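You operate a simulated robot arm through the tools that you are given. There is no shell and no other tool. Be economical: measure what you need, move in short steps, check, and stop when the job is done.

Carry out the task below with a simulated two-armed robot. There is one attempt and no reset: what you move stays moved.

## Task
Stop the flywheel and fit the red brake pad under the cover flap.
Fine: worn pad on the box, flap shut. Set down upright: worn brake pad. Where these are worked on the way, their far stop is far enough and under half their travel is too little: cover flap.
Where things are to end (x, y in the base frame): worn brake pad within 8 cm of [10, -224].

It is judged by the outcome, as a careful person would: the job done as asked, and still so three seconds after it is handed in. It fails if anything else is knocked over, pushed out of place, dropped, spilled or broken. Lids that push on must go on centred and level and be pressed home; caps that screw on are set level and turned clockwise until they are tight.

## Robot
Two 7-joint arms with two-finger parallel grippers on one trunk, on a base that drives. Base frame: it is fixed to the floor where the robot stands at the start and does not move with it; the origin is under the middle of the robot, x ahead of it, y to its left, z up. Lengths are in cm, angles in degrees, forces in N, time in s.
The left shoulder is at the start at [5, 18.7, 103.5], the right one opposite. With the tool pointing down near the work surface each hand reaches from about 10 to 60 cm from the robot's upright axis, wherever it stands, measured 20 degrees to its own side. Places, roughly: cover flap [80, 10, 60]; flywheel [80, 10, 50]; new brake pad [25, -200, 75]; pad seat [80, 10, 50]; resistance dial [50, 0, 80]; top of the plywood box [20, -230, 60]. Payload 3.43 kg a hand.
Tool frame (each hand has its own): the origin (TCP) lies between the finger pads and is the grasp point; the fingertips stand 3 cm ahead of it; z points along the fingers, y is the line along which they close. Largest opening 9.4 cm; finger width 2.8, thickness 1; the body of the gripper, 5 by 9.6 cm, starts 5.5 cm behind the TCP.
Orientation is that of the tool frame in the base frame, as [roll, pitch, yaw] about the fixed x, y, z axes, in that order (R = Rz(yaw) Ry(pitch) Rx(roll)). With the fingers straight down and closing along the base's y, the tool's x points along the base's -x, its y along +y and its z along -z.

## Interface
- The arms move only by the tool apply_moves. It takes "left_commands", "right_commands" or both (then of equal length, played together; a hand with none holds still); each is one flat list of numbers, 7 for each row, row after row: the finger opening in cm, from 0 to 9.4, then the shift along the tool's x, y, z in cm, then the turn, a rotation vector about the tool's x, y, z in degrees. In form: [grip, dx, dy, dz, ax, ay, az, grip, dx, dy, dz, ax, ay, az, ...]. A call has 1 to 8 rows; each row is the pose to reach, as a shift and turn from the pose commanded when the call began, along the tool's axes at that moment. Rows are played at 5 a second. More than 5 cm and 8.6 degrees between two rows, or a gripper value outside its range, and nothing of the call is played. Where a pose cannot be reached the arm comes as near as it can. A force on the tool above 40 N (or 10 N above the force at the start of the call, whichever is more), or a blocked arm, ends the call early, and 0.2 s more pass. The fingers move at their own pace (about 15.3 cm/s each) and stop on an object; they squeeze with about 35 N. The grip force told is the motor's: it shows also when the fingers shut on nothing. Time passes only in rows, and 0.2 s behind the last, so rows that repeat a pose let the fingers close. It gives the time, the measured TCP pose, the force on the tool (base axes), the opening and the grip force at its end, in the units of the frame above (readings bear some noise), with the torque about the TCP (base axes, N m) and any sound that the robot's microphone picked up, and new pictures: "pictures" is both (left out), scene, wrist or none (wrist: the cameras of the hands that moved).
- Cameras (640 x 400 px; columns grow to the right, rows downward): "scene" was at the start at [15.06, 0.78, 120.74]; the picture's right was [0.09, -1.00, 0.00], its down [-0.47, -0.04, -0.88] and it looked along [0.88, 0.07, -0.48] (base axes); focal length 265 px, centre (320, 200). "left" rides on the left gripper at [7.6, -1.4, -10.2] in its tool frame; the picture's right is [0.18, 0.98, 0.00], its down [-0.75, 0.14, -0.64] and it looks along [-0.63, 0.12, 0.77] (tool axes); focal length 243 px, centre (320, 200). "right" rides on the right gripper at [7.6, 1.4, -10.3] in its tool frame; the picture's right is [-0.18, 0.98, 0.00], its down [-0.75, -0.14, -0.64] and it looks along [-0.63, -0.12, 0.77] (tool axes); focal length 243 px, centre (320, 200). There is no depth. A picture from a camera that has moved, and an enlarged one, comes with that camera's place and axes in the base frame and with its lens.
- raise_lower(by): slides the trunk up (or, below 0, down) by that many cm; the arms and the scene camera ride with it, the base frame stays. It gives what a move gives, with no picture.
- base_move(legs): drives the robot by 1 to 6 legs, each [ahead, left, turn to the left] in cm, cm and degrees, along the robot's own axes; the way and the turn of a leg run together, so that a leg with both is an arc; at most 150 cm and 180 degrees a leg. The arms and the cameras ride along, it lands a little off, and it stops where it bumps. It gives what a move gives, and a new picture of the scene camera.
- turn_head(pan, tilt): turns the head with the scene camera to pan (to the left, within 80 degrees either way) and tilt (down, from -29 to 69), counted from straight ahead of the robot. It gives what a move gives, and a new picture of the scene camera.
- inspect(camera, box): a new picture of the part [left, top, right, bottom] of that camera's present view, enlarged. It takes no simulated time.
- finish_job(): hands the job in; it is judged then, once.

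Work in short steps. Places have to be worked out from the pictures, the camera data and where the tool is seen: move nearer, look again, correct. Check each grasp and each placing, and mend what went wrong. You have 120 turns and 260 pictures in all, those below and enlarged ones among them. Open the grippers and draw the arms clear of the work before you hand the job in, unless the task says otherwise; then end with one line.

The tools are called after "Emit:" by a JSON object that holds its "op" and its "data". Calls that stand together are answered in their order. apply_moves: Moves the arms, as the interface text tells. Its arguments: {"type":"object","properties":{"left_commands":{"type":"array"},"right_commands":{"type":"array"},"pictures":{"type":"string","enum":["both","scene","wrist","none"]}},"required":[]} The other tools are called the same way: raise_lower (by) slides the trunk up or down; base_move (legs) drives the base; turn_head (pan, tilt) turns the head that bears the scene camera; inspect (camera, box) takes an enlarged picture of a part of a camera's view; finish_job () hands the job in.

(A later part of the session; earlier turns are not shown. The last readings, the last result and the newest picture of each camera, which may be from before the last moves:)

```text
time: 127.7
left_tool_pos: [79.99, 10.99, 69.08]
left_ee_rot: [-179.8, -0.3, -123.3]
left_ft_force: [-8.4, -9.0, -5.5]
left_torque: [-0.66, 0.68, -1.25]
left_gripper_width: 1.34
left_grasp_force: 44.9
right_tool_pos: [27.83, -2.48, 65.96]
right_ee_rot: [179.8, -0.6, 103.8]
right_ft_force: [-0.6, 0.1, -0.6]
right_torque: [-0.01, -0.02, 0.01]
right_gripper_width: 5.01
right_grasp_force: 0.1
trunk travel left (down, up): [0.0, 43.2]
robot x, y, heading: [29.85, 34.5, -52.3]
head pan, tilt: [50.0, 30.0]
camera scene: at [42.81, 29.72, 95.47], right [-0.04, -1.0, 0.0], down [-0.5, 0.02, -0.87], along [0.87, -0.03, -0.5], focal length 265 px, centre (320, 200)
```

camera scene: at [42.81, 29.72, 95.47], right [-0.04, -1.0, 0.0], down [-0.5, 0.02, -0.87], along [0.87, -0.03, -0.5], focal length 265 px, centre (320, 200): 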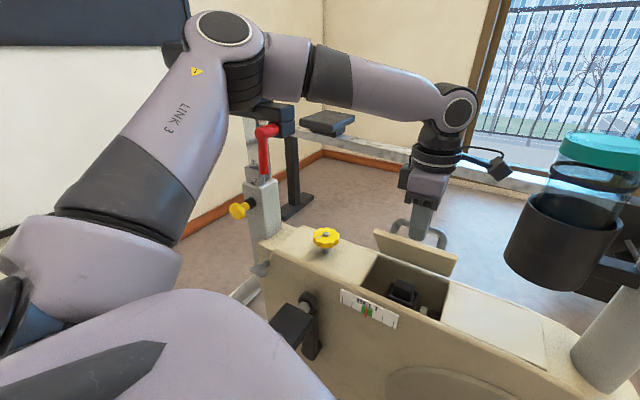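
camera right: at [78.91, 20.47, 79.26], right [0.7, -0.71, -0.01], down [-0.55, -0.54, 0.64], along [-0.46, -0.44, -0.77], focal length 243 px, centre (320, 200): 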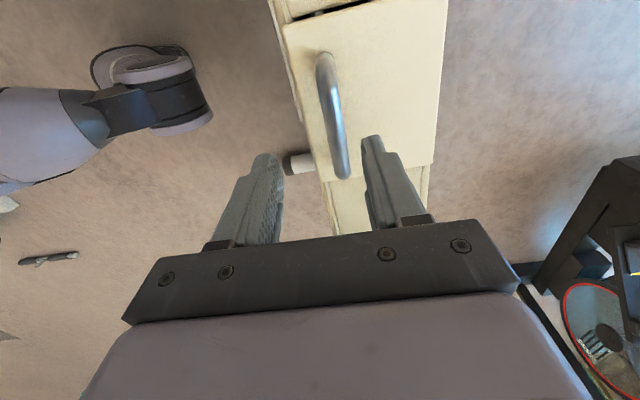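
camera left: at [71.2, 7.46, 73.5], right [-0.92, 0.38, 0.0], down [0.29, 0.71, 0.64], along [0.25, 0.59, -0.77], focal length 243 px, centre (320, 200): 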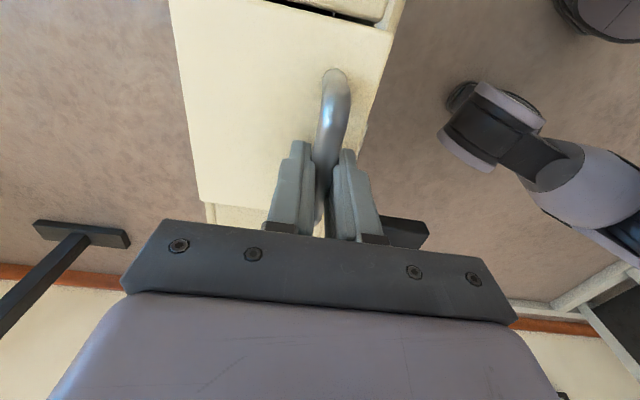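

Continue past vertical.

Emit:
{"op": "apply_moves", "data": {"left_commands": [0, 0, -1.2, -0.3, 0, 0, 0, 0, 0, -2.1, -0.4, 0, 0, 0, 0, 0, -3.0, -0.4, 0, 0, 0, 0, 0, -3.9, -0.3, 0, 0, 0, 0, 0, -4.7, -0.1, 0, 0, 0, 0, 0, -5.6, 0.2, 0, 0, 0, 0, 0, -6.5, 0.6, 0, 0, 0, 0, 0, -7.3, 1.1, 0, 0, 0], "pictures": "scene"}}

```text
time: 129.5
left_tool_pos: [85.4, 7.55, 68.48]
left_ee_rot: [-179.4, -0.8, -123.6]
left_ft_force: [-12.1, -28.0, 15.6]
left_torque: [-0.36, 0.13, -1.25]
left_gripper_width: 1.39
left_grasp_force: 45.1
left hand out of reach, approached as far as the arm can: row 7, 8
right_tool_pos: [27.86, -2.43, 65.85]
right_ee_rot: [179.5, -0.7, 103.6]
right_ft_force: [0.8, 0.1, -0.2]
right_torque: [0.01, 0.01, 0.01]
right_gripper_width: 5.0
right_grasp_force: 0.1
trunk travel left (down, up): [0.0, 43.2]
robot x, y, heading: [30.09, 34.68, -52.3]
head pan, tilt: [50.0, 30.0]
camera scene: at [42.67, 29.65, 95.53], right [-0.04, -1.0, 0.0], down [-0.5, 0.02, -0.87], along [0.87, -0.03, -0.5], focal length 265 px, centre (320, 200)
```

scene: 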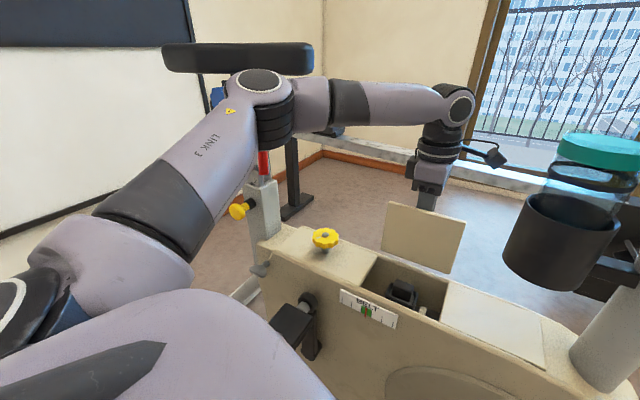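

Flap is ~87° up, arm at its limit. A small base advance (3 cm) carries it past vertical.

Emit:
{"op": "base_move", "data": {"legs": [[3.3, 0.3, 0]]}}

```text
time: 130.3
left_tool_pos: [85.52, 7.5, 68.38]
left_ee_rot: [178.6, -0.3, -124.3]
left_ft_force: [-5.5, 7.2, 9.0]
left_torque: [0.46, -0.02, -0.63]
left_gripper_width: 1.34
left_grasp_force: 45.1
right_tool_pos: [28.57, -3.04, 65.92]
right_ee_rot: [179.7, -0.5, 103.8]
right_ft_force: [-1.2, -0.6, 0.0]
right_torque: [0.01, 0.01, -0.02]
right_gripper_width: 4.99
right_grasp_force: 0.2
trunk travel left (down, up): [0.0, 43.2]
robot x, y, heading: [31.0, 34.11, -52.0]
head pan, tilt: [50.0, 30.0]
stopped in leg 1: the force on the tool passed its limit at 60 N (the readings are from after the stop); the commanded pose is now the measured one
camera scene: at [43.45, 29.07, 95.48], right [-0.04, -1.0, 0.0], down [-0.5, 0.02, -0.87], along [0.87, -0.03, -0.5], focal length 265 px, centre (320, 200)
```

scene: 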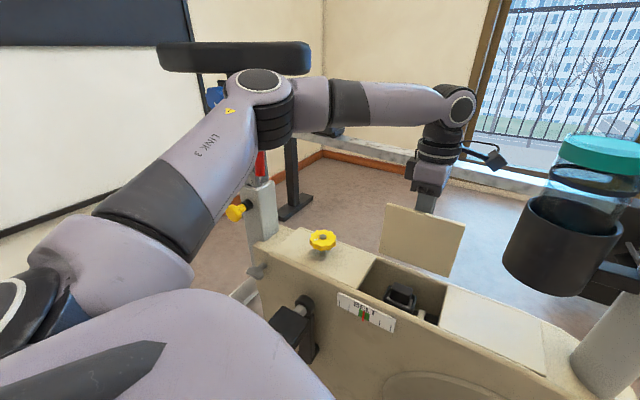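

It reads as the far stop (no more travel). Open the fingers slightly in place to see whether the flap stays up by itself.

Emit:
{"op": "apply_moves", "data": {"left_commands": [2.6, 0, 0, 0, 0, 0, 0, 2.6, 0, 0, 0, 0, 0, 0, 2.6, 0, 0, 0, 0, 0, 0], "pictures": "both"}}

```text
time: 131.1
left_tool_pos: [85.64, 7.5, 68.18]
left_ee_rot: [178.7, -0.4, -124.0]
left_ft_force: [1.2, 0.1, 0.0]
left_torque: [0.0, 0.0, 0.02]
left_gripper_width: 2.58
left_grasp_force: 0.1
right_tool_pos: [28.65, -3.1, 65.91]
right_ee_rot: [179.8, -0.6, 103.7]
right_ft_force: [-0.3, 0.5, -0.7]
right_torque: [0.02, 0.0, 0.02]
right_gripper_width: 5.04
right_grasp_force: 0.2
trunk travel left (down, up): [0.0, 43.2]
robot x, y, heading: [30.62, 33.9, -51.8]
head pan, tilt: [50.0, 30.0]
camera scene: at [43.54, 29.0, 95.48], right [-0.04, -1.0, 0.0], down [-0.5, 0.02, -0.87], along [0.87, -0.03, -0.5], focal length 265 px, centre (320, 200)
camera left: at [82.6, 0.29, 78.48], right [-0.92, 0.4, 0.02], down [0.32, 0.7, 0.64], along [0.24, 0.6, -0.77], focal length 243 px, centre (320, 200)
```

scene: 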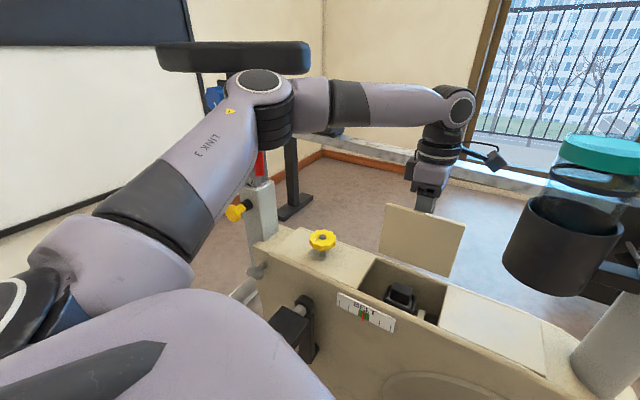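
left: 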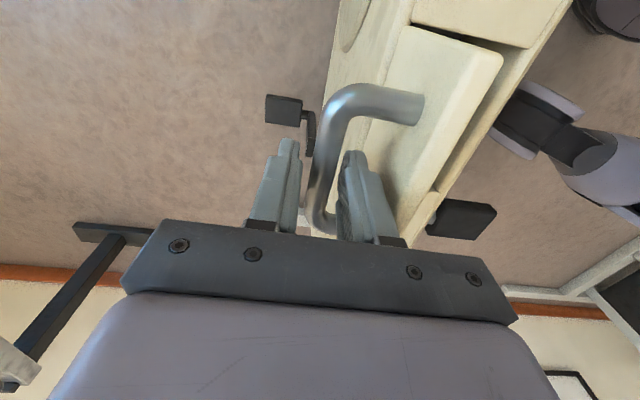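

No load and the bar floats free between the fingers: the flap stays. Draw the hand up and off.

Emit:
{"op": "apply_moves", "data": {"left_commands": [2.8, 0, 0, -2, 0, 0, 0, 2.8, 0, 0, -5, 0, 0, 0, 2.8, 0, 0, -9, 0, 0, 0, 2.8, -2, 3, -12, 0, 0, 0], "pictures": "scene"}}

Emit:
{"op": "inspect", "data": {"camera": "scene", "box": [340, 190, 480, 330]}}

```text
time: 132.1
left_tool_pos: [84.52, 10.87, 80.36]
left_ee_rot: [178.7, -0.3, -124.0]
left_ft_force: [0.7, -0.7, -0.4]
left_torque: [0.01, -0.01, -0.01]
left_gripper_width: 2.8
left_grasp_force: 0.1
left hand out of reach, approached as far as the arm can: row 2, 3
right_tool_pos: [28.66, -3.08, 65.95]
right_ee_rot: [179.8, -0.7, 103.8]
right_ft_force: [-0.3, -0.3, -0.3]
right_torque: [-0.01, 0.02, -0.02]
right_gripper_width: 5.0
right_grasp_force: 0.1
trunk travel left (down, up): [0.0, 43.2]
robot x, y, heading: [30.51, 34.04, -52.1]
head pan, tilt: [50.0, 30.0]
camera scene: at [43.52, 29.0, 95.49], right [-0.04, -1.0, 0.0], down [-0.5, 0.02, -0.87], along [0.87, -0.03, -0.5], focal length 265 px, centre (320, 200)
```

scene: 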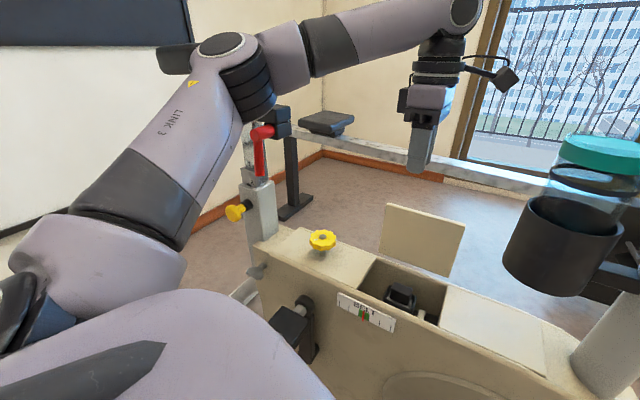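

```text
2.86 times, centred on (410, 260) of scene
camera zoom: at [43.52, 29.0, 95.49], right [-0.04, -1.0, 0.0], down [-0.5, 0.02, -0.87], along [0.87, -0.03, -0.5], focal length 756 px, centre (63, 29)
```

zoom: 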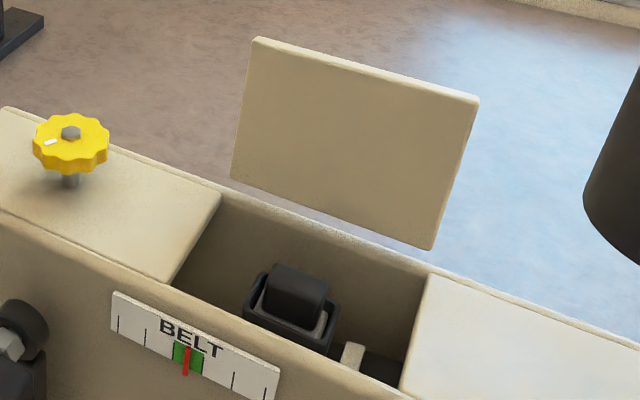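

Flap stays open. Bring the left hand over the opening to look inside with the wrist camera.

Emit:
{"op": "apply_moves", "data": {"left_commands": [5, 0.7, 2, 0, 0, 0, 0, 5, 1.4, 4, 0, 0, 0, 0, 5, 2, 5.9, 0, 0, 0, 0, 5, 2, 5.9, 3, 0, 0, 0, 5, 2, 5.9, 5, 0, 0, 0], "pictures": "wrist"}}

Emit:
{"op": "inspect", "data": {"camera": "left", "box": [220, 60, 420, 200]}}

```text
time: 133.3
left_tool_pos: [78.38, 12.44, 75.52]
left_ee_rot: [178.7, -0.3, -123.9]
left_ft_force: [-0.3, -0.2, 0.2]
left_torque: [-0.02, 0.02, 0.0]
left_gripper_width: 5.0
left_grasp_force: 0.0
right_tool_pos: [28.64, -3.24, 65.98]
right_ee_rot: [179.8, -0.6, 103.7]
right_ft_force: [-0.4, -0.3, -0.7]
right_torque: [0.03, 0.0, -0.01]
right_gripper_width: 4.99
right_grasp_force: 0.1
trunk travel left (down, up): [0.0, 43.2]
robot x, y, heading: [31.13, 34.17, -52.1]
head pan, tilt: [50.0, 30.0]
camera left: at [75.41, 5.26, 85.72], right [-0.92, 0.4, 0.02], down [0.32, 0.7, 0.64], along [0.24, 0.6, -0.77], focal length 243 px, centre (320, 200)
```

left: 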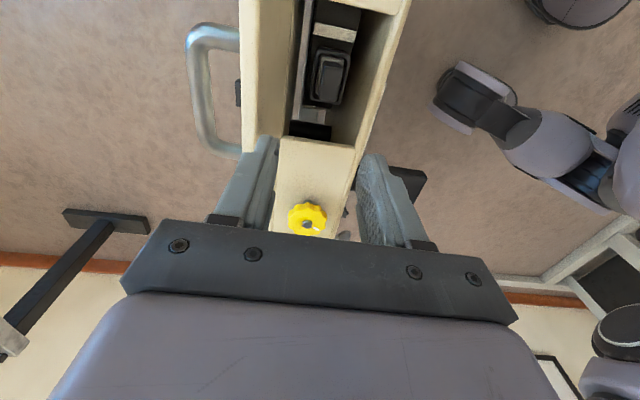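

```text
2.86 times, centred on (320, 130) of left
camera zoom: at [75.41, 5.26, 85.72], right [-0.92, 0.4, 0.02], down [0.32, 0.7, 0.64], along [0.24, 0.6, -0.77], focal length 693 px, centre (320, 400)
```

zoom: 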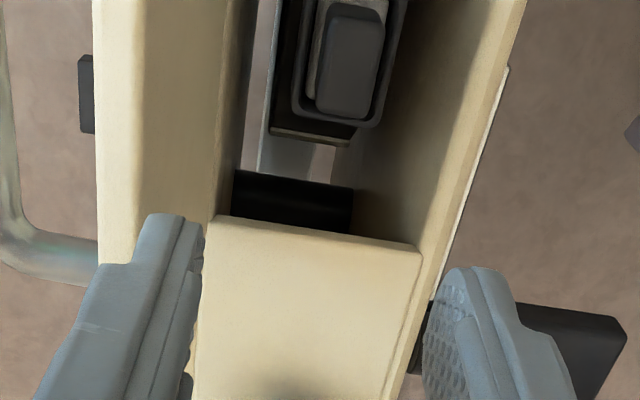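

Zoom in on the pad from the scene camera.

Emit:
{"op": "inspect", "data": {"camera": "scene", "box": [365, 262, 455, 330]}}

Emit:
{"op": "inspect", "data": {"camera": "left", "box": [280, 0, 410, 140]}}

```text
5.88 times, centred on (410, 296) of scene
camera zoom: at [43.54, 29.01, 95.48], right [-0.04, -1.0, 0.0], down [-0.5, 0.02, -0.87], along [0.87, -0.03, -0.5], focal length 1557 px, centre (-209, -365)
```

zoom: 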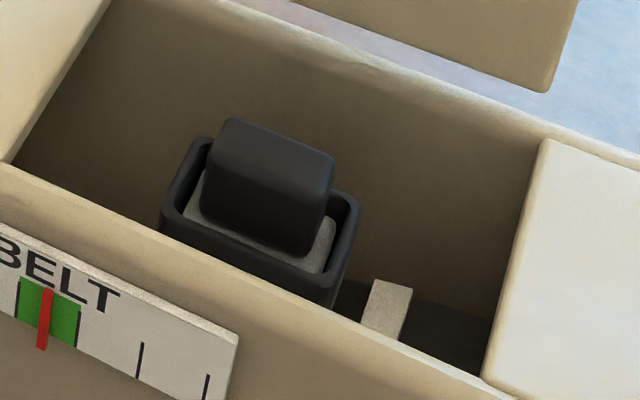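

```text
2.86 times, centred on (345, 70) of left
camera zoom: at [75.41, 5.26, 85.72], right [-0.92, 0.4, 0.02], down [0.32, 0.7, 0.64], along [0.24, 0.6, -0.77], focal length 693 px, centre (249, 571)
```

zoom: 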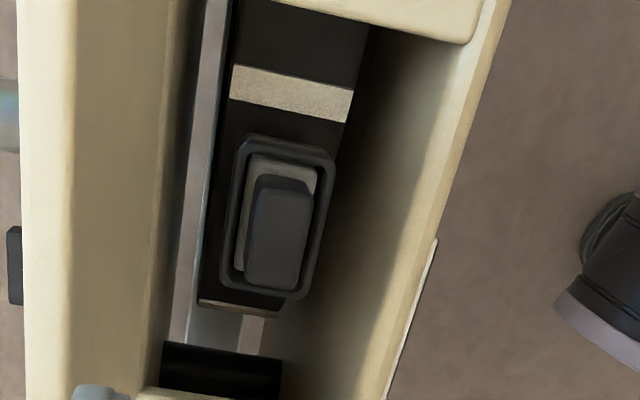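

Tab top ≈(76.7,13.0,~56). Align the hand above with fingers closing across its narrow side, and look.

Emit:
{"op": "apply_moves", "data": {"left_commands": [4.6, 0.5, 1.7, 3, 0, 0, 0, 4.6, 0.5, 1.7, 7, 0, 0, 0, 4.6, 0.5, 1.7, 11, 0, 0, 0, 4.6, 0.5, 1.7, 13, 0, 0, 0], "pictures": "both"}}

Emit:
{"op": "inspect", "data": {"camera": "scene", "box": [350, 220, 470, 330]}}

```text
time: 134.3
left_tool_pos: [76.31, 13.23, 62.26]
left_ee_rot: [178.7, -0.3, -124.1]
left_ft_force: [0.1, 0.6, 0.2]
left_torque: [0.01, 0.02, 0.01]
left_gripper_width: 4.6
left_grasp_force: 0.1
right_tool_pos: [28.68, -3.1, 66.01]
right_ee_rot: [179.9, -0.7, 103.6]
right_ft_force: [0.3, 0.7, 0.7]
right_torque: [-0.01, -0.03, 0.0]
right_gripper_width: 5.01
right_grasp_force: 0.1
trunk travel left (down, up): [0.0, 43.2]
robot x, y, heading: [30.76, 34.13, -52.4]
head pan, tilt: [50.0, 30.0]
camera scene: at [43.54, 29.01, 95.48], right [-0.04, -1.0, 0.0], down [-0.5, 0.02, -0.87], along [0.87, -0.03, -0.5], focal length 265 px, centre (320, 200)
camera left: at [73.37, 6.01, 72.51], right [-0.92, 0.4, 0.02], down [0.32, 0.7, 0.64], along [0.24, 0.6, -0.77], focal length 243 px, centre (320, 200)
```

scene: 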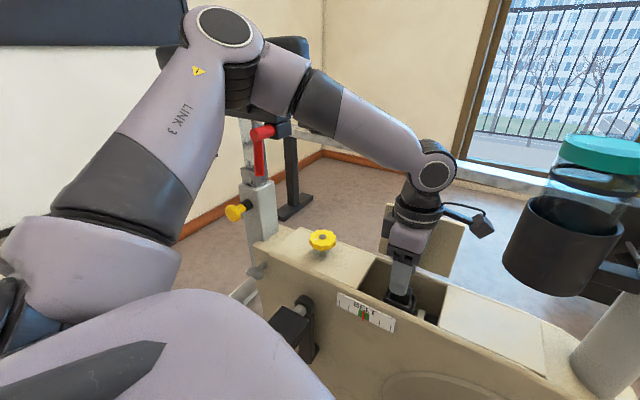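
left: 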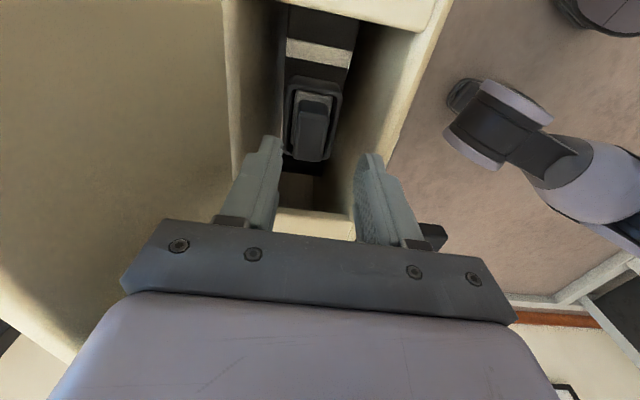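

```text
3.64 times, centred on (410, 275) of scene
camera zoom: at [43.54, 29.01, 95.48], right [-0.04, -1.0, 0.0], down [-0.5, 0.02, -0.87], along [0.87, -0.03, -0.5], focal length 962 px, centre (-7, -73)
```

zoom: 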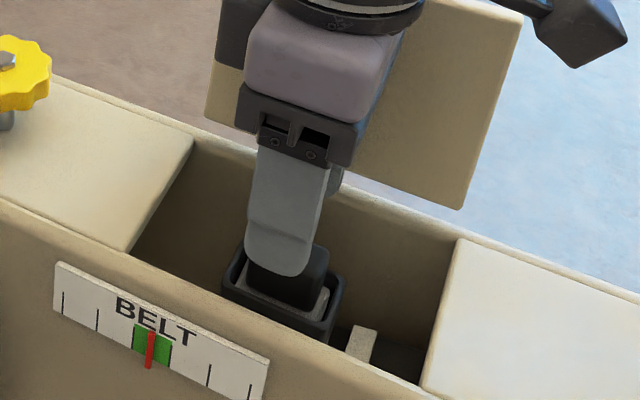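

Refined: tab ≈(76.7,13.3), top ≈53–55. Descend 5.5 cm with fingers straddling.

Emit:
{"op": "apply_moves", "data": {"left_commands": [4.6, -0.2, -0.3, 2.5, 0, 0, 0, 4.6, -0.2, -0.3, 4.5, 0, 0, 0, 4.6, -0.2, -0.3, 5.7, 0, 0, 0, 4.6, -0.2, -0.3, 5.7, 0, 0, 0], "pictures": "wrist"}}

Emit:
{"op": "inspect", "data": {"camera": "scene", "box": [350, 240, 450, 330]}}

```text
time: 135.1
left_tool_pos: [76.81, 13.08, 57.8]
left_ee_rot: [179.4, -0.4, -124.0]
left_ft_force: [-4.7, 8.7, 20.2]
left_torque: [0.26, -0.37, 0.17]
left_gripper_width: 4.07
left_grasp_force: 0.0
right_tool_pos: [28.72, -3.09, 65.99]
right_ee_rot: [179.7, -0.5, 103.7]
right_ft_force: [-0.1, -0.2, -0.9]
right_torque: [-0.03, 0.01, -0.06]
right_gripper_width: 4.99
right_grasp_force: 0.0
trunk travel left (down, up): [0.0, 43.2]
robot x, y, heading: [30.55, 33.94, -52.1]
head pan, tilt: [50.0, 30.0]
stopped in row 3 (left hand): the force on the tool passed its limit at 51 N (the readings are from after the stop); the commanded pose is now the measured one
camera left: at [73.72, 5.94, 68.1], right [-0.92, 0.4, 0.01], down [0.31, 0.7, 0.64], along [0.25, 0.59, -0.77], focal length 243 px, centre (320, 200)
```

left: 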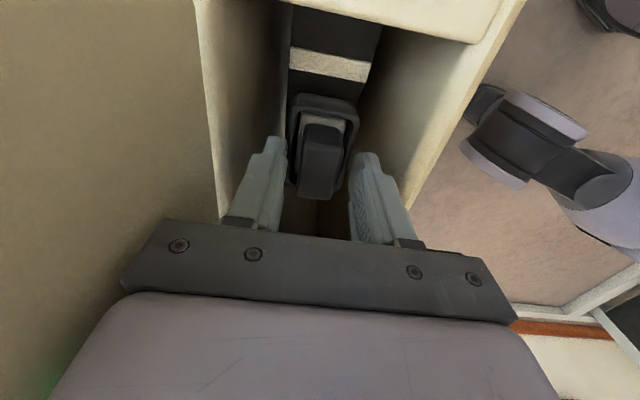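

```text
4.44 times, centred on (400, 285) of scene
camera zoom: at [43.42, 29.12, 95.54], right [-0.03, -1.0, 0.0], down [-0.5, 0.02, -0.87], along [0.87, -0.03, -0.5], focal length 1176 px, centre (-36, -178)
```

zoom: 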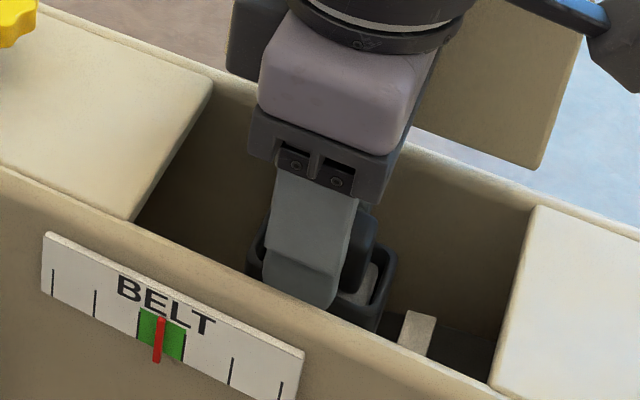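

Tips touched the tray rim (z≈54.8). Lift 0.5 and close on the tab.

Emit:
{"op": "apply_moves", "data": {"left_commands": [4.6, 0, 0, -0.5, 0, 0, 0, 1, 0, 0, -0.5, 0, 0, 0, 1, 0, 0, -0.5, 0, 0, 0, 1, 0, 0, -0.5, 0, 0, 0], "pictures": "wrist"}}

```text
time: 136.1
left_tool_pos: [76.8, 13.03, 57.96]
left_ee_rot: [179.3, -0.4, -124.0]
left_ft_force: [1.0, 0.6, -0.2]
left_torque: [-0.01, 0.01, -0.02]
left_gripper_width: 2.09
left_grasp_force: 34.6
right_tool_pos: [28.69, -3.13, 65.95]
right_ee_rot: [179.8, -0.6, 103.9]
right_ft_force: [1.2, -0.3, 0.6]
right_torque: [-0.01, 0.01, 0.02]
right_gripper_width: 5.0
right_grasp_force: 0.0
trunk travel left (down, up): [0.0, 43.2]
robot x, y, heading: [30.88, 33.99, -52.0]
head pan, tilt: [50.0, 30.0]
camera left: at [73.82, 5.89, 68.25], right [-0.92, 0.4, 0.01], down [0.31, 0.7, 0.64], along [0.24, 0.59, -0.77], focal length 243 px, centre (320, 200)
```

left: 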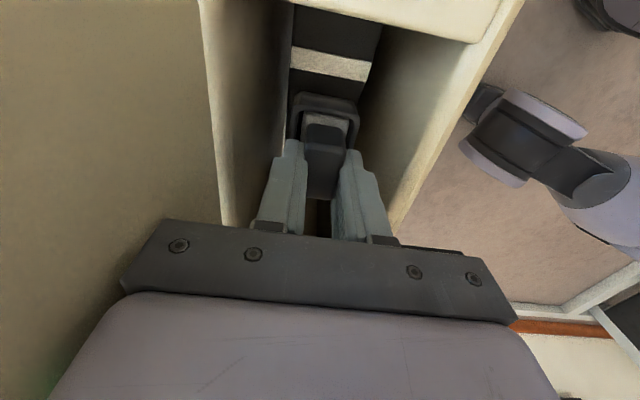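

Tab gripped (2.1 cm, no side load). Lift straight up.

Emit:
{"op": "apply_moves", "data": {"left_commands": [1, 0, 0, -2, 0, 0, 0, 1, 0, 0, -4, 0, 0, 0, 1, 0, 0, -7, 0, 0, 0, 1, 0, 0, -10, 0, 0, 0, 1, 0, 0, -14, 0, 0, 0], "pictures": "both"}}

Emit:
{"op": "inspect", "data": {"camera": "scene", "box": [340, 190, 480, 330]}}

```text
time: 137.3
left_tool_pos: [77.29, 13.08, 72.04]
left_ee_rot: [179.3, -0.3, -123.9]
left_ft_force: [0.0, 0.2, -0.8]
left_torque: [-0.02, 0.0, -0.01]
left_gripper_width: 2.07
left_grasp_force: 35.0
right_tool_pos: [28.72, -3.01, 65.88]
right_ee_rot: [179.8, -0.7, 103.9]
right_ft_force: [0.2, 0.1, 0.2]
right_torque: [0.0, -0.01, 0.01]
right_gripper_width: 5.02
right_grasp_force: 0.1
trunk travel left (down, up): [0.0, 43.2]
robot x, y, heading: [31.05, 33.96, -51.9]
head pan, tilt: [50.0, 30.0]
camera scene: at [43.56, 29.03, 95.47], right [-0.04, -1.0, 0.0], down [-0.5, 0.02, -0.87], along [0.87, -0.03, -0.5], focal length 265 px, centre (320, 200)
camera left: at [74.19, 5.84, 82.33], right [-0.92, 0.4, 0.01], down [0.31, 0.7, 0.64], along [0.24, 0.59, -0.77], focal length 243 px, centre (320, 200)
```

scene: 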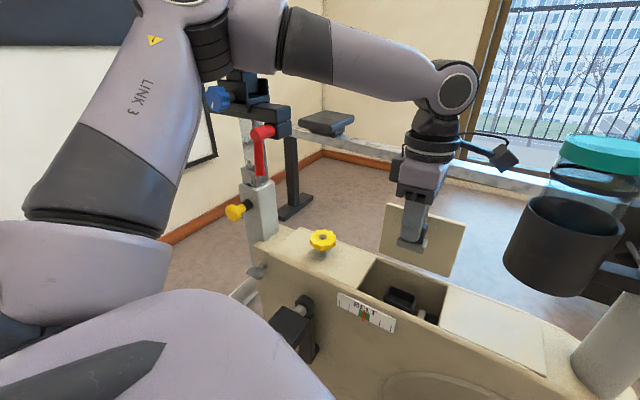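
left: 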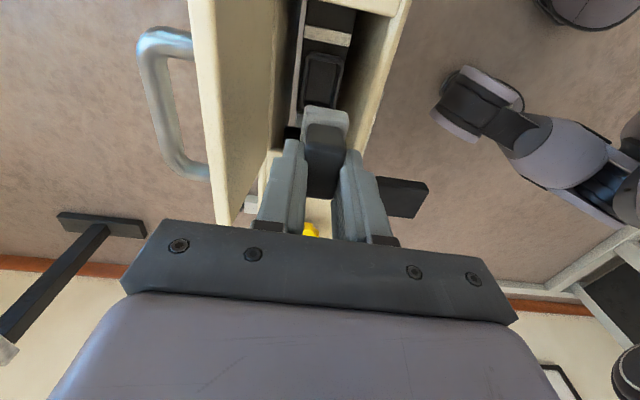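

```text
2.86 times, centred on (410, 260) of scene
camera zoom: at [43.56, 29.03, 95.47], right [-0.04, -1.0, 0.0], down [-0.5, 0.02, -0.87], along [0.87, -0.03, -0.5], focal length 756 px, centre (63, 29)
```

zoom: 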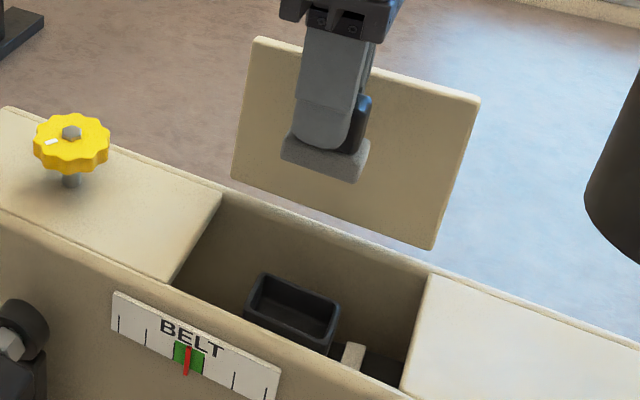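

The worn pad is out and the tray is empty. Now back away from the bike, then take the pad to the box: reverse, turn to face -y, and drive along x≈-20.

Emit:
{"op": "base_move", "data": {"legs": [[-45, 0, 0]]}}

Emit:
{"op": "apply_moves", "data": {"left_commands": [1, -1, 3.5, -1, 0, 0, 0, 1, -2, 7, -2, 0, 0, 0, 1, -3, 10.5, -3, 0, 0, 0, 1, -3, 14, -4, 0, 0, 0], "pictures": "wrist"}}

```text
time: 140.1
left_tool_pos: [49.07, 49.08, 72.06]
left_ee_rot: [179.2, -0.3, -123.9]
left_ft_force: [-1.0, 0.9, -0.3]
left_torque: [-0.01, -0.03, -0.01]
left_gripper_width: 2.06
left_grasp_force: 34.6
right_tool_pos: [0.44, 33.12, 65.91]
right_ee_rot: [179.7, -0.6, 103.8]
right_ft_force: [0.5, -0.5, 0.6]
right_torque: [0.0, 0.02, 0.0]
right_gripper_width: 5.03
right_grasp_force: 0.1
trunk travel left (down, up): [0.0, 43.2]
robot x, y, heading: [2.36, 70.27, -52.2]
head pan, tilt: [50.0, 30.0]
camera scene: at [15.29, 65.18, 95.48], right [-0.03, -1.0, 0.0], down [-0.5, 0.02, -0.87], along [0.87, -0.03, -0.5], focal length 265 px, centre (320, 200)
```

scene: 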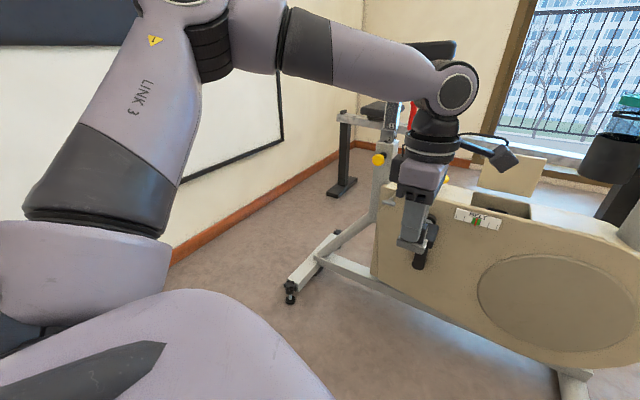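

```text
time: 141.1
left_tool_pos: [39.07, 59.39, 76.29]
left_ee_rot: [179.2, -0.3, -123.9]
left_ft_force: [-0.3, -0.4, -0.7]
left_torque: [-0.03, 0.01, -0.01]
left_gripper_width: 2.11
left_grasp_force: 34.6
right_tool_pos: [0.49, 32.99, 65.96]
right_ee_rot: [179.8, -0.7, 103.8]
right_ft_force: [-0.3, -0.6, -1.2]
right_torque: [0.0, 0.01, 0.0]
right_gripper_width: 5.01
right_grasp_force: 0.1
trunk travel left (down, up): [0.0, 43.2]
robot x, y, heading: [2.48, 70.03, -52.0]
head pan, tilt: [50.0, 30.0]
camera left: at [35.99, 52.18, 86.57], right [-0.92, 0.4, 0.01], down [0.31, 0.7, 0.64], along [0.24, 0.59, -0.77], focal length 243 px, centre (320, 200)
```

left: 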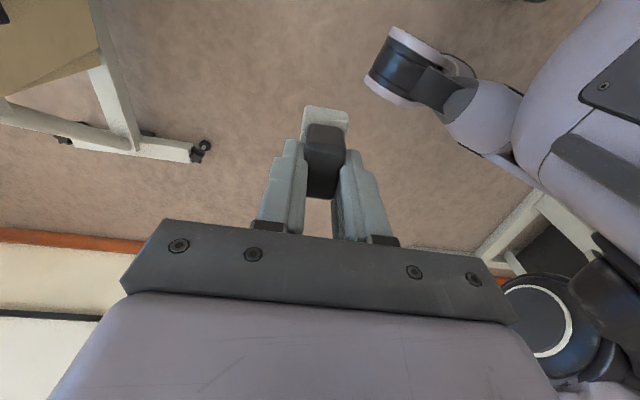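

Drive to the box area: turn to -90°, shift right, then forward ~220 cm; head looks ahead.

Emit:
{"op": "base_move", "data": {"legs": [[0, 0, -38], [0, -22, 0], [110, 0, 0], [100, 0, 0]]}}

Emit:
{"op": "turn_head", "data": {"pan": 15, "tilt": 35}}

```text
time: 145.0
left_tool_pos: [8.02, 37.97, 75.86]
left_ee_rot: [178.7, -1.0, -162.8]
left_ft_force: [0.3, 0.2, -1.1]
left_torque: [-0.01, 0.01, -0.02]
left_gripper_width: 2.07
left_grasp_force: 35.0
right_tool_pos: [-38.83, 41.9, 65.98]
right_ee_rot: [-179.4, -0.5, 65.0]
right_ft_force: [0.4, -0.6, -0.6]
right_torque: [-0.02, -0.01, 0.0]
right_gripper_width: 4.97
right_grasp_force: 0.1
trunk travel left (down, up): [0.0, 43.2]
robot x, y, heading: [-14.52, 69.56, -90.9]
head pan, tilt: [50.0, 30.0]
stopped in leg 2: the robot was blocked; the commanded pose is now the measured one
camera scene: at [-6.57, 57.48, 95.31], right [-0.65, -0.76, 0.0], down [-0.39, 0.33, -0.86], along [0.65, -0.56, -0.51], focal length 265 px, centre (320, 200)
```

scene: 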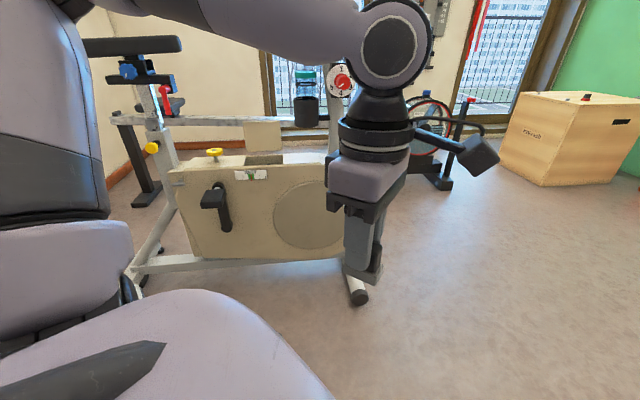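

```text
time: 146.0
left_tool_pos: [7.98, 38.08, 75.62]
left_ee_rot: [178.5, -1.0, -162.7]
left_ft_force: [-0.8, 0.8, -0.4]
left_torque: [-0.01, 0.0, 0.01]
left_gripper_width: 2.09
left_grasp_force: 34.7
right_tool_pos: [-38.89, 41.71, 66.08]
right_ee_rot: [-179.1, -0.6, 65.0]
right_ft_force: [0.3, 0.7, -0.6]
right_torque: [0.03, -0.01, 0.01]
right_gripper_width: 5.0
right_grasp_force: 0.1
trunk travel left (down, up): [0.0, 43.2]
robot x, y, heading: [-14.16, 69.58, -90.9]
head pan, tilt: [15.0, 35.0]
camera scene: at [-11.21, 54.87, 94.53], right [-0.97, -0.25, 0.01], down [-0.16, 0.56, -0.81], along [0.19, -0.79, -0.58], focal length 265 px, centre (320, 200)
```

scene: 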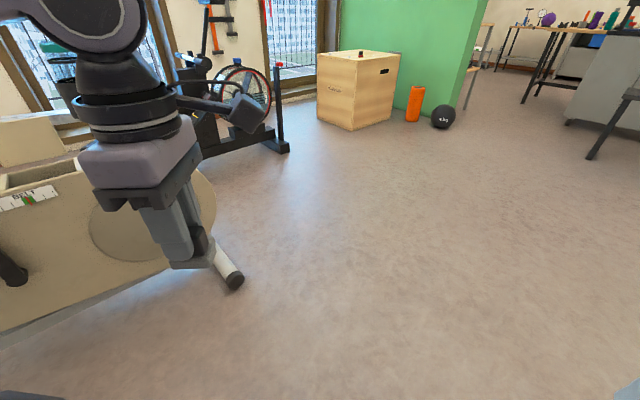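

Something blocked the sideways move; look to the right.

Emit:
{"op": "turn_head", "data": {"pan": -75, "tilt": 35}}

```text
time: 147.7
left_tool_pos: [8.02, 38.03, 75.61]
left_ee_rot: [178.4, -1.2, -162.6]
left_ft_force: [1.0, -0.4, -0.3]
left_torque: [0.0, 0.01, -0.03]
left_gripper_width: 2.07
left_grasp_force: 34.9
right_tool_pos: [-38.72, 41.77, 66.02]
right_ee_rot: [-179.1, -0.5, 65.1]
right_ft_force: [-0.1, 0.0, 0.6]
right_torque: [-0.01, 0.0, 0.04]
right_gripper_width: 4.98
right_grasp_force: 0.1
trunk travel left (down, up): [0.0, 43.2]
robot x, y, heading: [-14.33, 69.8, -90.7]
head pan, tilt: [-75.0, 35.0]
camera scene: at [-21.96, 61.16, 94.76], right [-0.25, 0.97, 0.01], down [0.54, 0.15, -0.83], along [-0.8, -0.2, -0.56], focal length 265 px, centre (320, 200)
```

scene: 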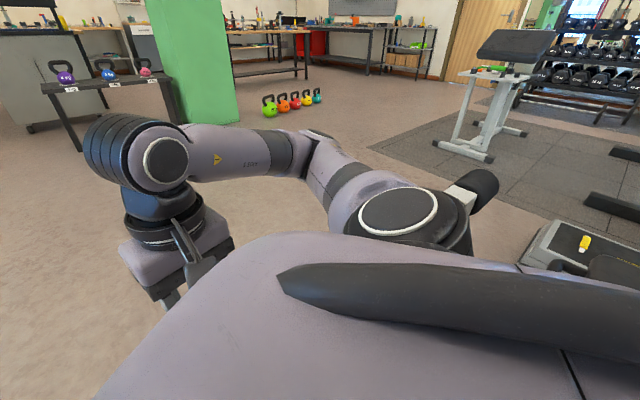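

The base's rear grazed a machine behind; nothing looks disturbed. Drive ahead, away from it, down the clear lane.

Emit:
{"op": "base_move", "data": {"legs": [[5, 1, 0], [105, 0, 0], [95, 0, 0]]}}

Emit:
{"op": "turn_head", "data": {"pan": 10, "tilt": 35}}

```text
time: 158.2
left_tool_pos: [0.32, -168.24, 76.31]
left_ee_rot: [179.2, -0.4, -164.5]
left_ft_force: [0.1, 0.7, 0.5]
left_torque: [0.03, 0.01, -0.04]
left_gripper_width: 2.06
left_grasp_force: 34.9
right_tool_pos: [-45.93, -163.22, 66.0]
right_ee_rot: [179.8, -0.6, 63.2]
right_ft_force: [0.1, 0.4, 0.5]
right_torque: [0.0, 0.04, 0.0]
right_gripper_width: 4.98
right_grasp_force: 0.1
trunk travel left (down, up): [0.0, 43.2]
robot x, y, heading: [-20.54, -136.45, -92.7]
head pan, tilt: [-75.0, 35.0]
camera scene: at [-29.0, -144.1, 94.7], right [-0.22, 0.98, 0.0], down [0.56, 0.12, -0.82], along [-0.8, -0.18, -0.57], focal length 265 px, centre (320, 200)
```

scene: 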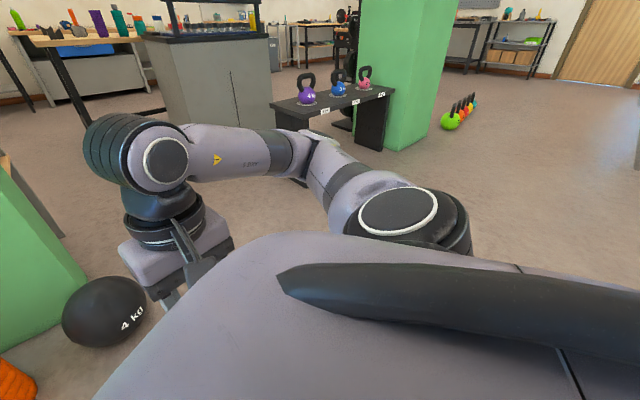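

```text
time: 159.8
left_tool_pos: [0.47, -168.48, 76.32]
left_ee_rot: [179.3, -0.3, -164.6]
left_ft_force: [0.9, 0.3, 0.4]
left_torque: [0.0, 0.01, -0.01]
left_gripper_width: 2.09
left_grasp_force: 35.6
right_tool_pos: [-45.91, -163.18, 65.91]
right_ee_rot: [179.8, -0.7, 63.2]
right_ft_force: [0.1, -0.4, 0.0]
right_torque: [-0.02, 0.0, 0.01]
right_gripper_width: 5.0
right_grasp_force: 0.0
trunk travel left (down, up): [0.0, 43.2]
robot x, y, heading: [-20.51, -136.48, -92.6]
head pan, tilt: [10.0, 35.0]
camera scene: at [-19.27, -150.94, 94.7], right [-0.99, -0.13, 0.0], down [-0.07, 0.57, -0.82], along [0.11, -0.81, -0.57], focal length 265 px, centre (320, 200)
```

scene: 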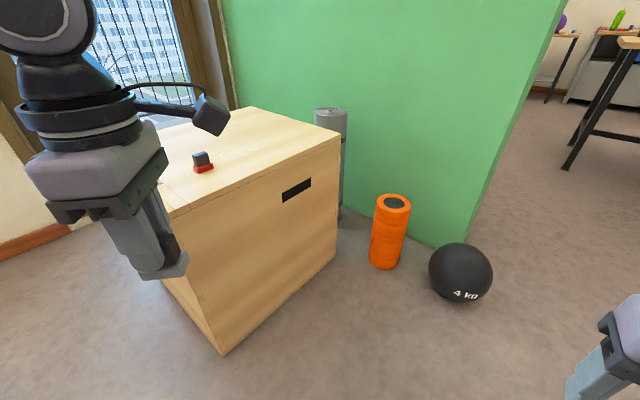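

Box top ≈z 61; new pad ≈(20,-209); target (10,-224) is the outlined place. Move base 36 ahead, 10 left.

Emit:
{"op": "base_move", "data": {"legs": [[36, 10, 0]]}}

```text
time: 162.2
left_tool_pos: [8.71, -204.32, 76.27]
left_ee_rot: [179.3, -0.3, -164.9]
left_ft_force: [-0.2, 0.1, -0.2]
left_torque: [0.01, 0.0, 0.01]
left_gripper_width: 2.09
left_grasp_force: 34.7
right_tool_pos: [-37.74, -198.96, 65.99]
right_ee_rot: [179.7, -0.7, 63.0]
right_ft_force: [-0.5, 0.2, 0.0]
right_torque: [-0.01, 0.0, -0.02]
right_gripper_width: 5.0
right_grasp_force: 0.1
trunk travel left (down, up): [0.0, 43.2]
robot x, y, heading: [-11.9, -172.23, -92.9]
head pan, tilt: [10.0, 35.0]
camera scene: at [-10.92, -186.81, 94.7], right [-0.99, -0.12, 0.0], down [-0.07, 0.57, -0.82], along [0.1, -0.81, -0.57], focal length 265 px, centre (320, 200)
```

scene: 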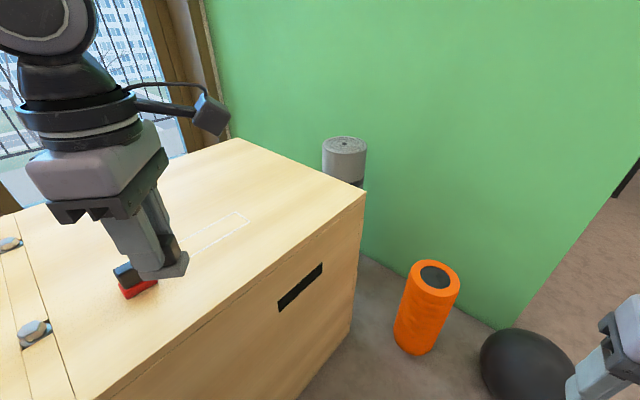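

Carry the pad over the target, staying high.

Emit:
{"op": "apply_moves", "data": {"left_commands": [1, 0.8, -4, 0, 0, 0, 0, 1, 1.6, -8, 0, 0, 0, 0, 1, 2.4, -12, 0, 0, 0, 0, 1, 3.1, -16, 0, 0, 0, 0, 1, 3.9, -19.3, 0, 0, 0, 0, 1, 3.9, -19.3, 3, 0, 0, 0], "pictures": "both"}}

```text
time: 163.6
left_tool_pos: [10.0, -224.02, 73.05]
left_ee_rot: [179.3, -0.3, -164.9]
left_ft_force: [0.0, 0.1, 0.3]
left_torque: [-0.01, 0.03, 0.02]
left_gripper_width: 2.06
left_grasp_force: 35.1
right_tool_pos: [-37.66, -199.0, 65.9]
right_ee_rot: [179.9, -0.6, 63.0]
right_ft_force: [-0.6, -0.1, 0.4]
right_torque: [-0.02, -0.02, 0.01]
right_gripper_width: 4.99
right_grasp_force: 0.0
trunk travel left (down, up): [0.0, 43.2]
robot x, y, heading: [-11.98, -172.33, -92.9]
head pan, tilt: [10.0, 35.0]
camera scene: at [-10.92, -186.82, 94.7], right [-0.99, -0.12, 0.0], down [-0.07, 0.57, -0.82], along [0.1, -0.81, -0.57], focal length 265 px, centre (320, 200)
camera left: at [2.94, -227.41, 83.34], right [-0.43, 0.9, 0.01], down [0.7, 0.33, 0.64], along [0.57, 0.29, -0.77], focal length 243 px, centre (320, 200)
```

scene: 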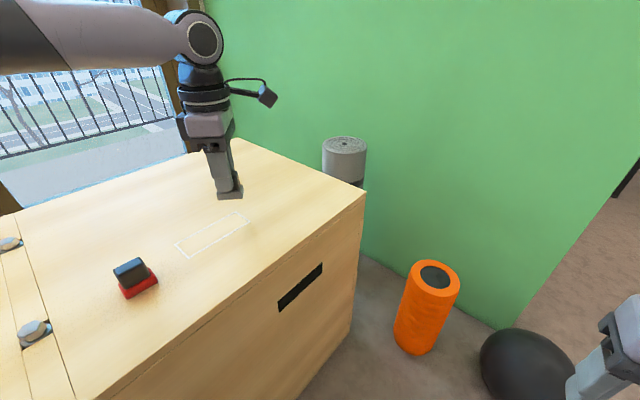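
left: 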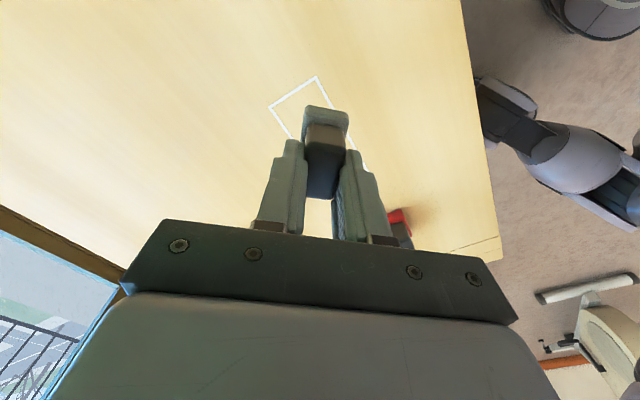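

Right above the outline. Lower gently until contact.

Emit:
{"op": "apply_moves", "data": {"left_commands": [1, 0, 0, 2.5, 0, 0, 0, 1, 0, 0, 5, 0, 0, 0, 1, 0, 0, 6, 0, 0, 0, 1, 0, 0, 6.7, 0, 0, 0], "pictures": "wrist"}}

Emit:
{"op": "inspect", "data": {"camera": "scene", "box": [150, 110, 280, 260]}}

```text
time: 164.6
left_tool_pos: [10.03, -223.98, 66.3]
left_ee_rot: [179.3, -0.3, -164.9]
left_ft_force: [0.1, -0.6, -0.6]
left_torque: [0.02, -0.01, -0.03]
left_gripper_width: 2.08
left_grasp_force: 35.1
right_tool_pos: [-37.58, -199.05, 65.98]
right_ee_rot: [179.8, -0.5, 63.1]
right_ft_force: [-0.1, 1.0, 0.4]
right_torque: [0.0, -0.02, -0.01]
right_gripper_width: 5.01
right_grasp_force: 0.1
trunk travel left (down, up): [0.0, 43.2]
robot x, y, heading: [-11.98, -172.0, -92.8]
head pan, tilt: [10.0, 35.0]
camera left: at [2.95, -227.37, 76.63], right [-0.43, 0.9, 0.01], down [0.7, 0.33, 0.64], along [0.57, 0.29, -0.77], focal length 243 px, centre (320, 200)
```

left: 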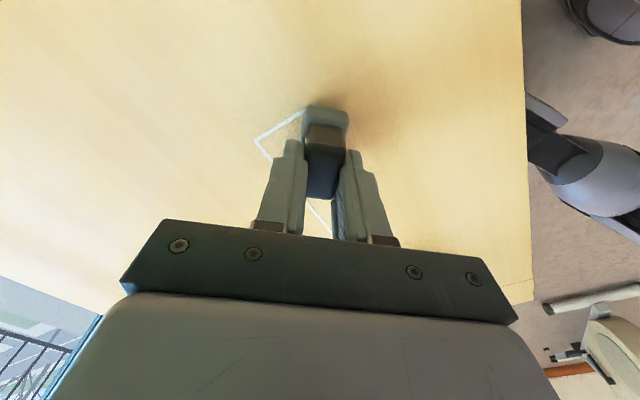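

```text
2.67 times, centred on (215, 185) of scene
camera zoom: at [-10.92, -186.81, 94.7], right [-0.99, -0.12, 0.0], down [-0.07, 0.57, -0.82], along [0.1, -0.81, -0.57], focal length 706 px, centre (600, 240)
```

zoom: 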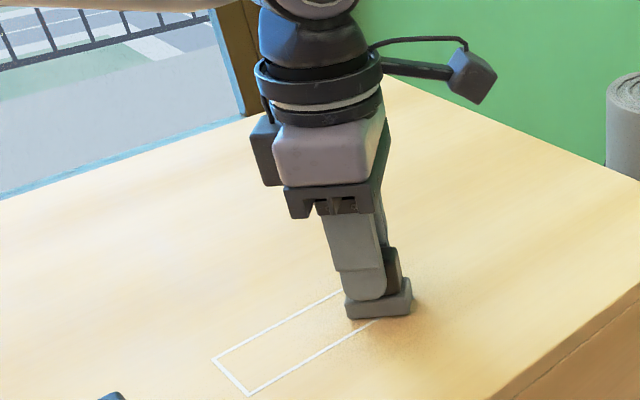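

Nearly on the surface; lower in fine steps.

Emit:
{"op": "apply_moves", "data": {"left_commands": [1, 0, 0, 0.4, 0, 0, 0, 1, 0, 0, 0.8, 0, 0, 0, 1, 0, 0, 1.2, 0, 0, 0], "pictures": "none"}}

```text
time: 165.4
left_tool_pos: [9.78, -224.12, 66.09]
left_ee_rot: [180.0, -0.7, -164.7]
left_ft_force: [1.6, 3.6, 15.6]
left_torque: [0.24, -0.11, 0.01]
left_gripper_width: 2.08
left_grasp_force: 34.2
right_tool_pos: [-37.68, -198.87, 65.97]
right_ee_rot: [179.7, -0.4, 63.0]
right_ft_force: [0.1, 0.5, -0.4]
right_torque: [0.0, -0.01, -0.01]
right_gripper_width: 5.01
right_grasp_force: 0.1
trunk travel left (down, up): [0.0, 43.2]
robot x, y, heading: [-12.35, -172.4, -93.0]
head pan, tilt: [10.0, 35.0]
stopped in row 3 (left hand): the force on the tool passed its limit at 44 N (the readings are from after the stop); the commanded pose is now the measured one
```

Contact at z 66.1. Release and lift off.

Emit:
{"op": "apply_moves", "data": {"left_commands": [4.6, 0, 0, 0, 0, 0, 0, 4.6, 0, 0, 0, 0, 0, 0, 4.6, 0, 0, -3, 0, 0, 0, 4.6, 0, 0, -7, 0, 0, 0, 4.6, 0, 3, -10, 0, 0, 0, 4.6, 0, 7, -10, 0, 0, 0], "pictures": "both"}}

Emit:
{"op": "inspect", "data": {"camera": "scene", "box": [90, 170, 270, 310]}}

```text
time: 166.8
left_tool_pos: [8.52, -217.4, 75.73]
left_ee_rot: [179.8, -0.5, -164.9]
left_ft_force: [1.0, 0.0, -0.3]
left_torque: [0.01, 0.0, 0.0]
left_gripper_width: 4.61
left_grasp_force: 0.1
right_tool_pos: [-37.67, -198.93, 65.89]
right_ee_rot: [179.8, -0.6, 63.0]
right_ft_force: [0.1, -0.2, 0.4]
right_torque: [0.05, 0.0, 0.02]
right_gripper_width: 4.98
right_grasp_force: 0.0
trunk travel left (down, up): [0.0, 43.2]
robot x, y, heading: [-11.57, -172.12, -92.7]
head pan, tilt: [10.0, 35.0]
camera scene: at [-10.9, -186.81, 94.7], right [-0.99, -0.12, 0.0], down [-0.07, 0.57, -0.82], along [0.1, -0.81, -0.57], focal length 265 px, centre (320, 200)
camera left: at [1.42, -220.66, 86.11], right [-0.44, 0.9, 0.01], down [0.7, 0.33, 0.64], along [0.57, 0.28, -0.77], focal length 243 px, centre (320, 200)
```

scene: 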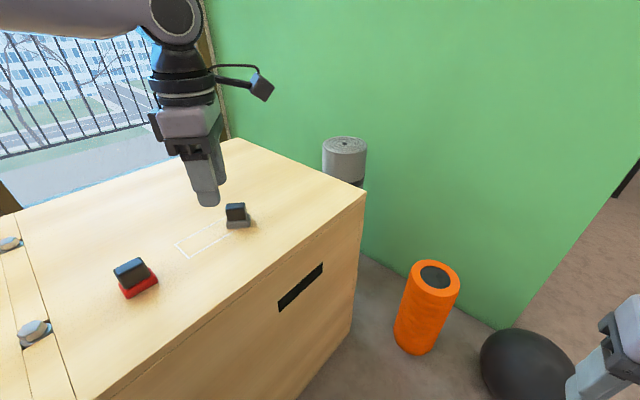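
left: 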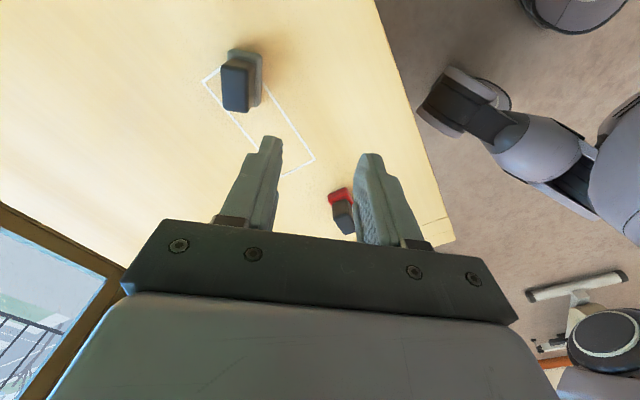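

```text
2.86 times, centred on (180, 240) of scene
camera zoom: at [-10.9, -186.81, 94.7], right [-0.99, -0.12, 0.0], down [-0.07, 0.57, -0.82], along [0.1, -0.81, -0.57], focal length 756 px, centre (720, 86)
```

zoom: 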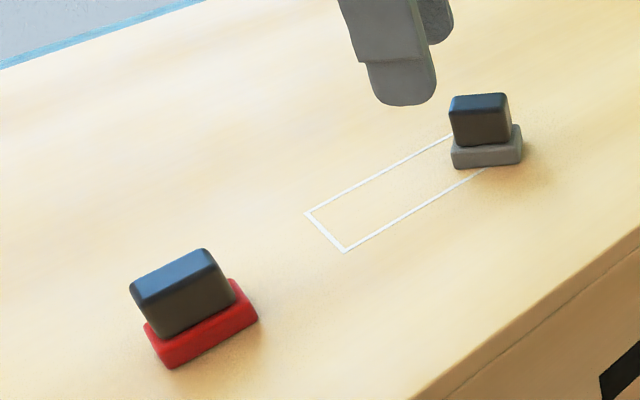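

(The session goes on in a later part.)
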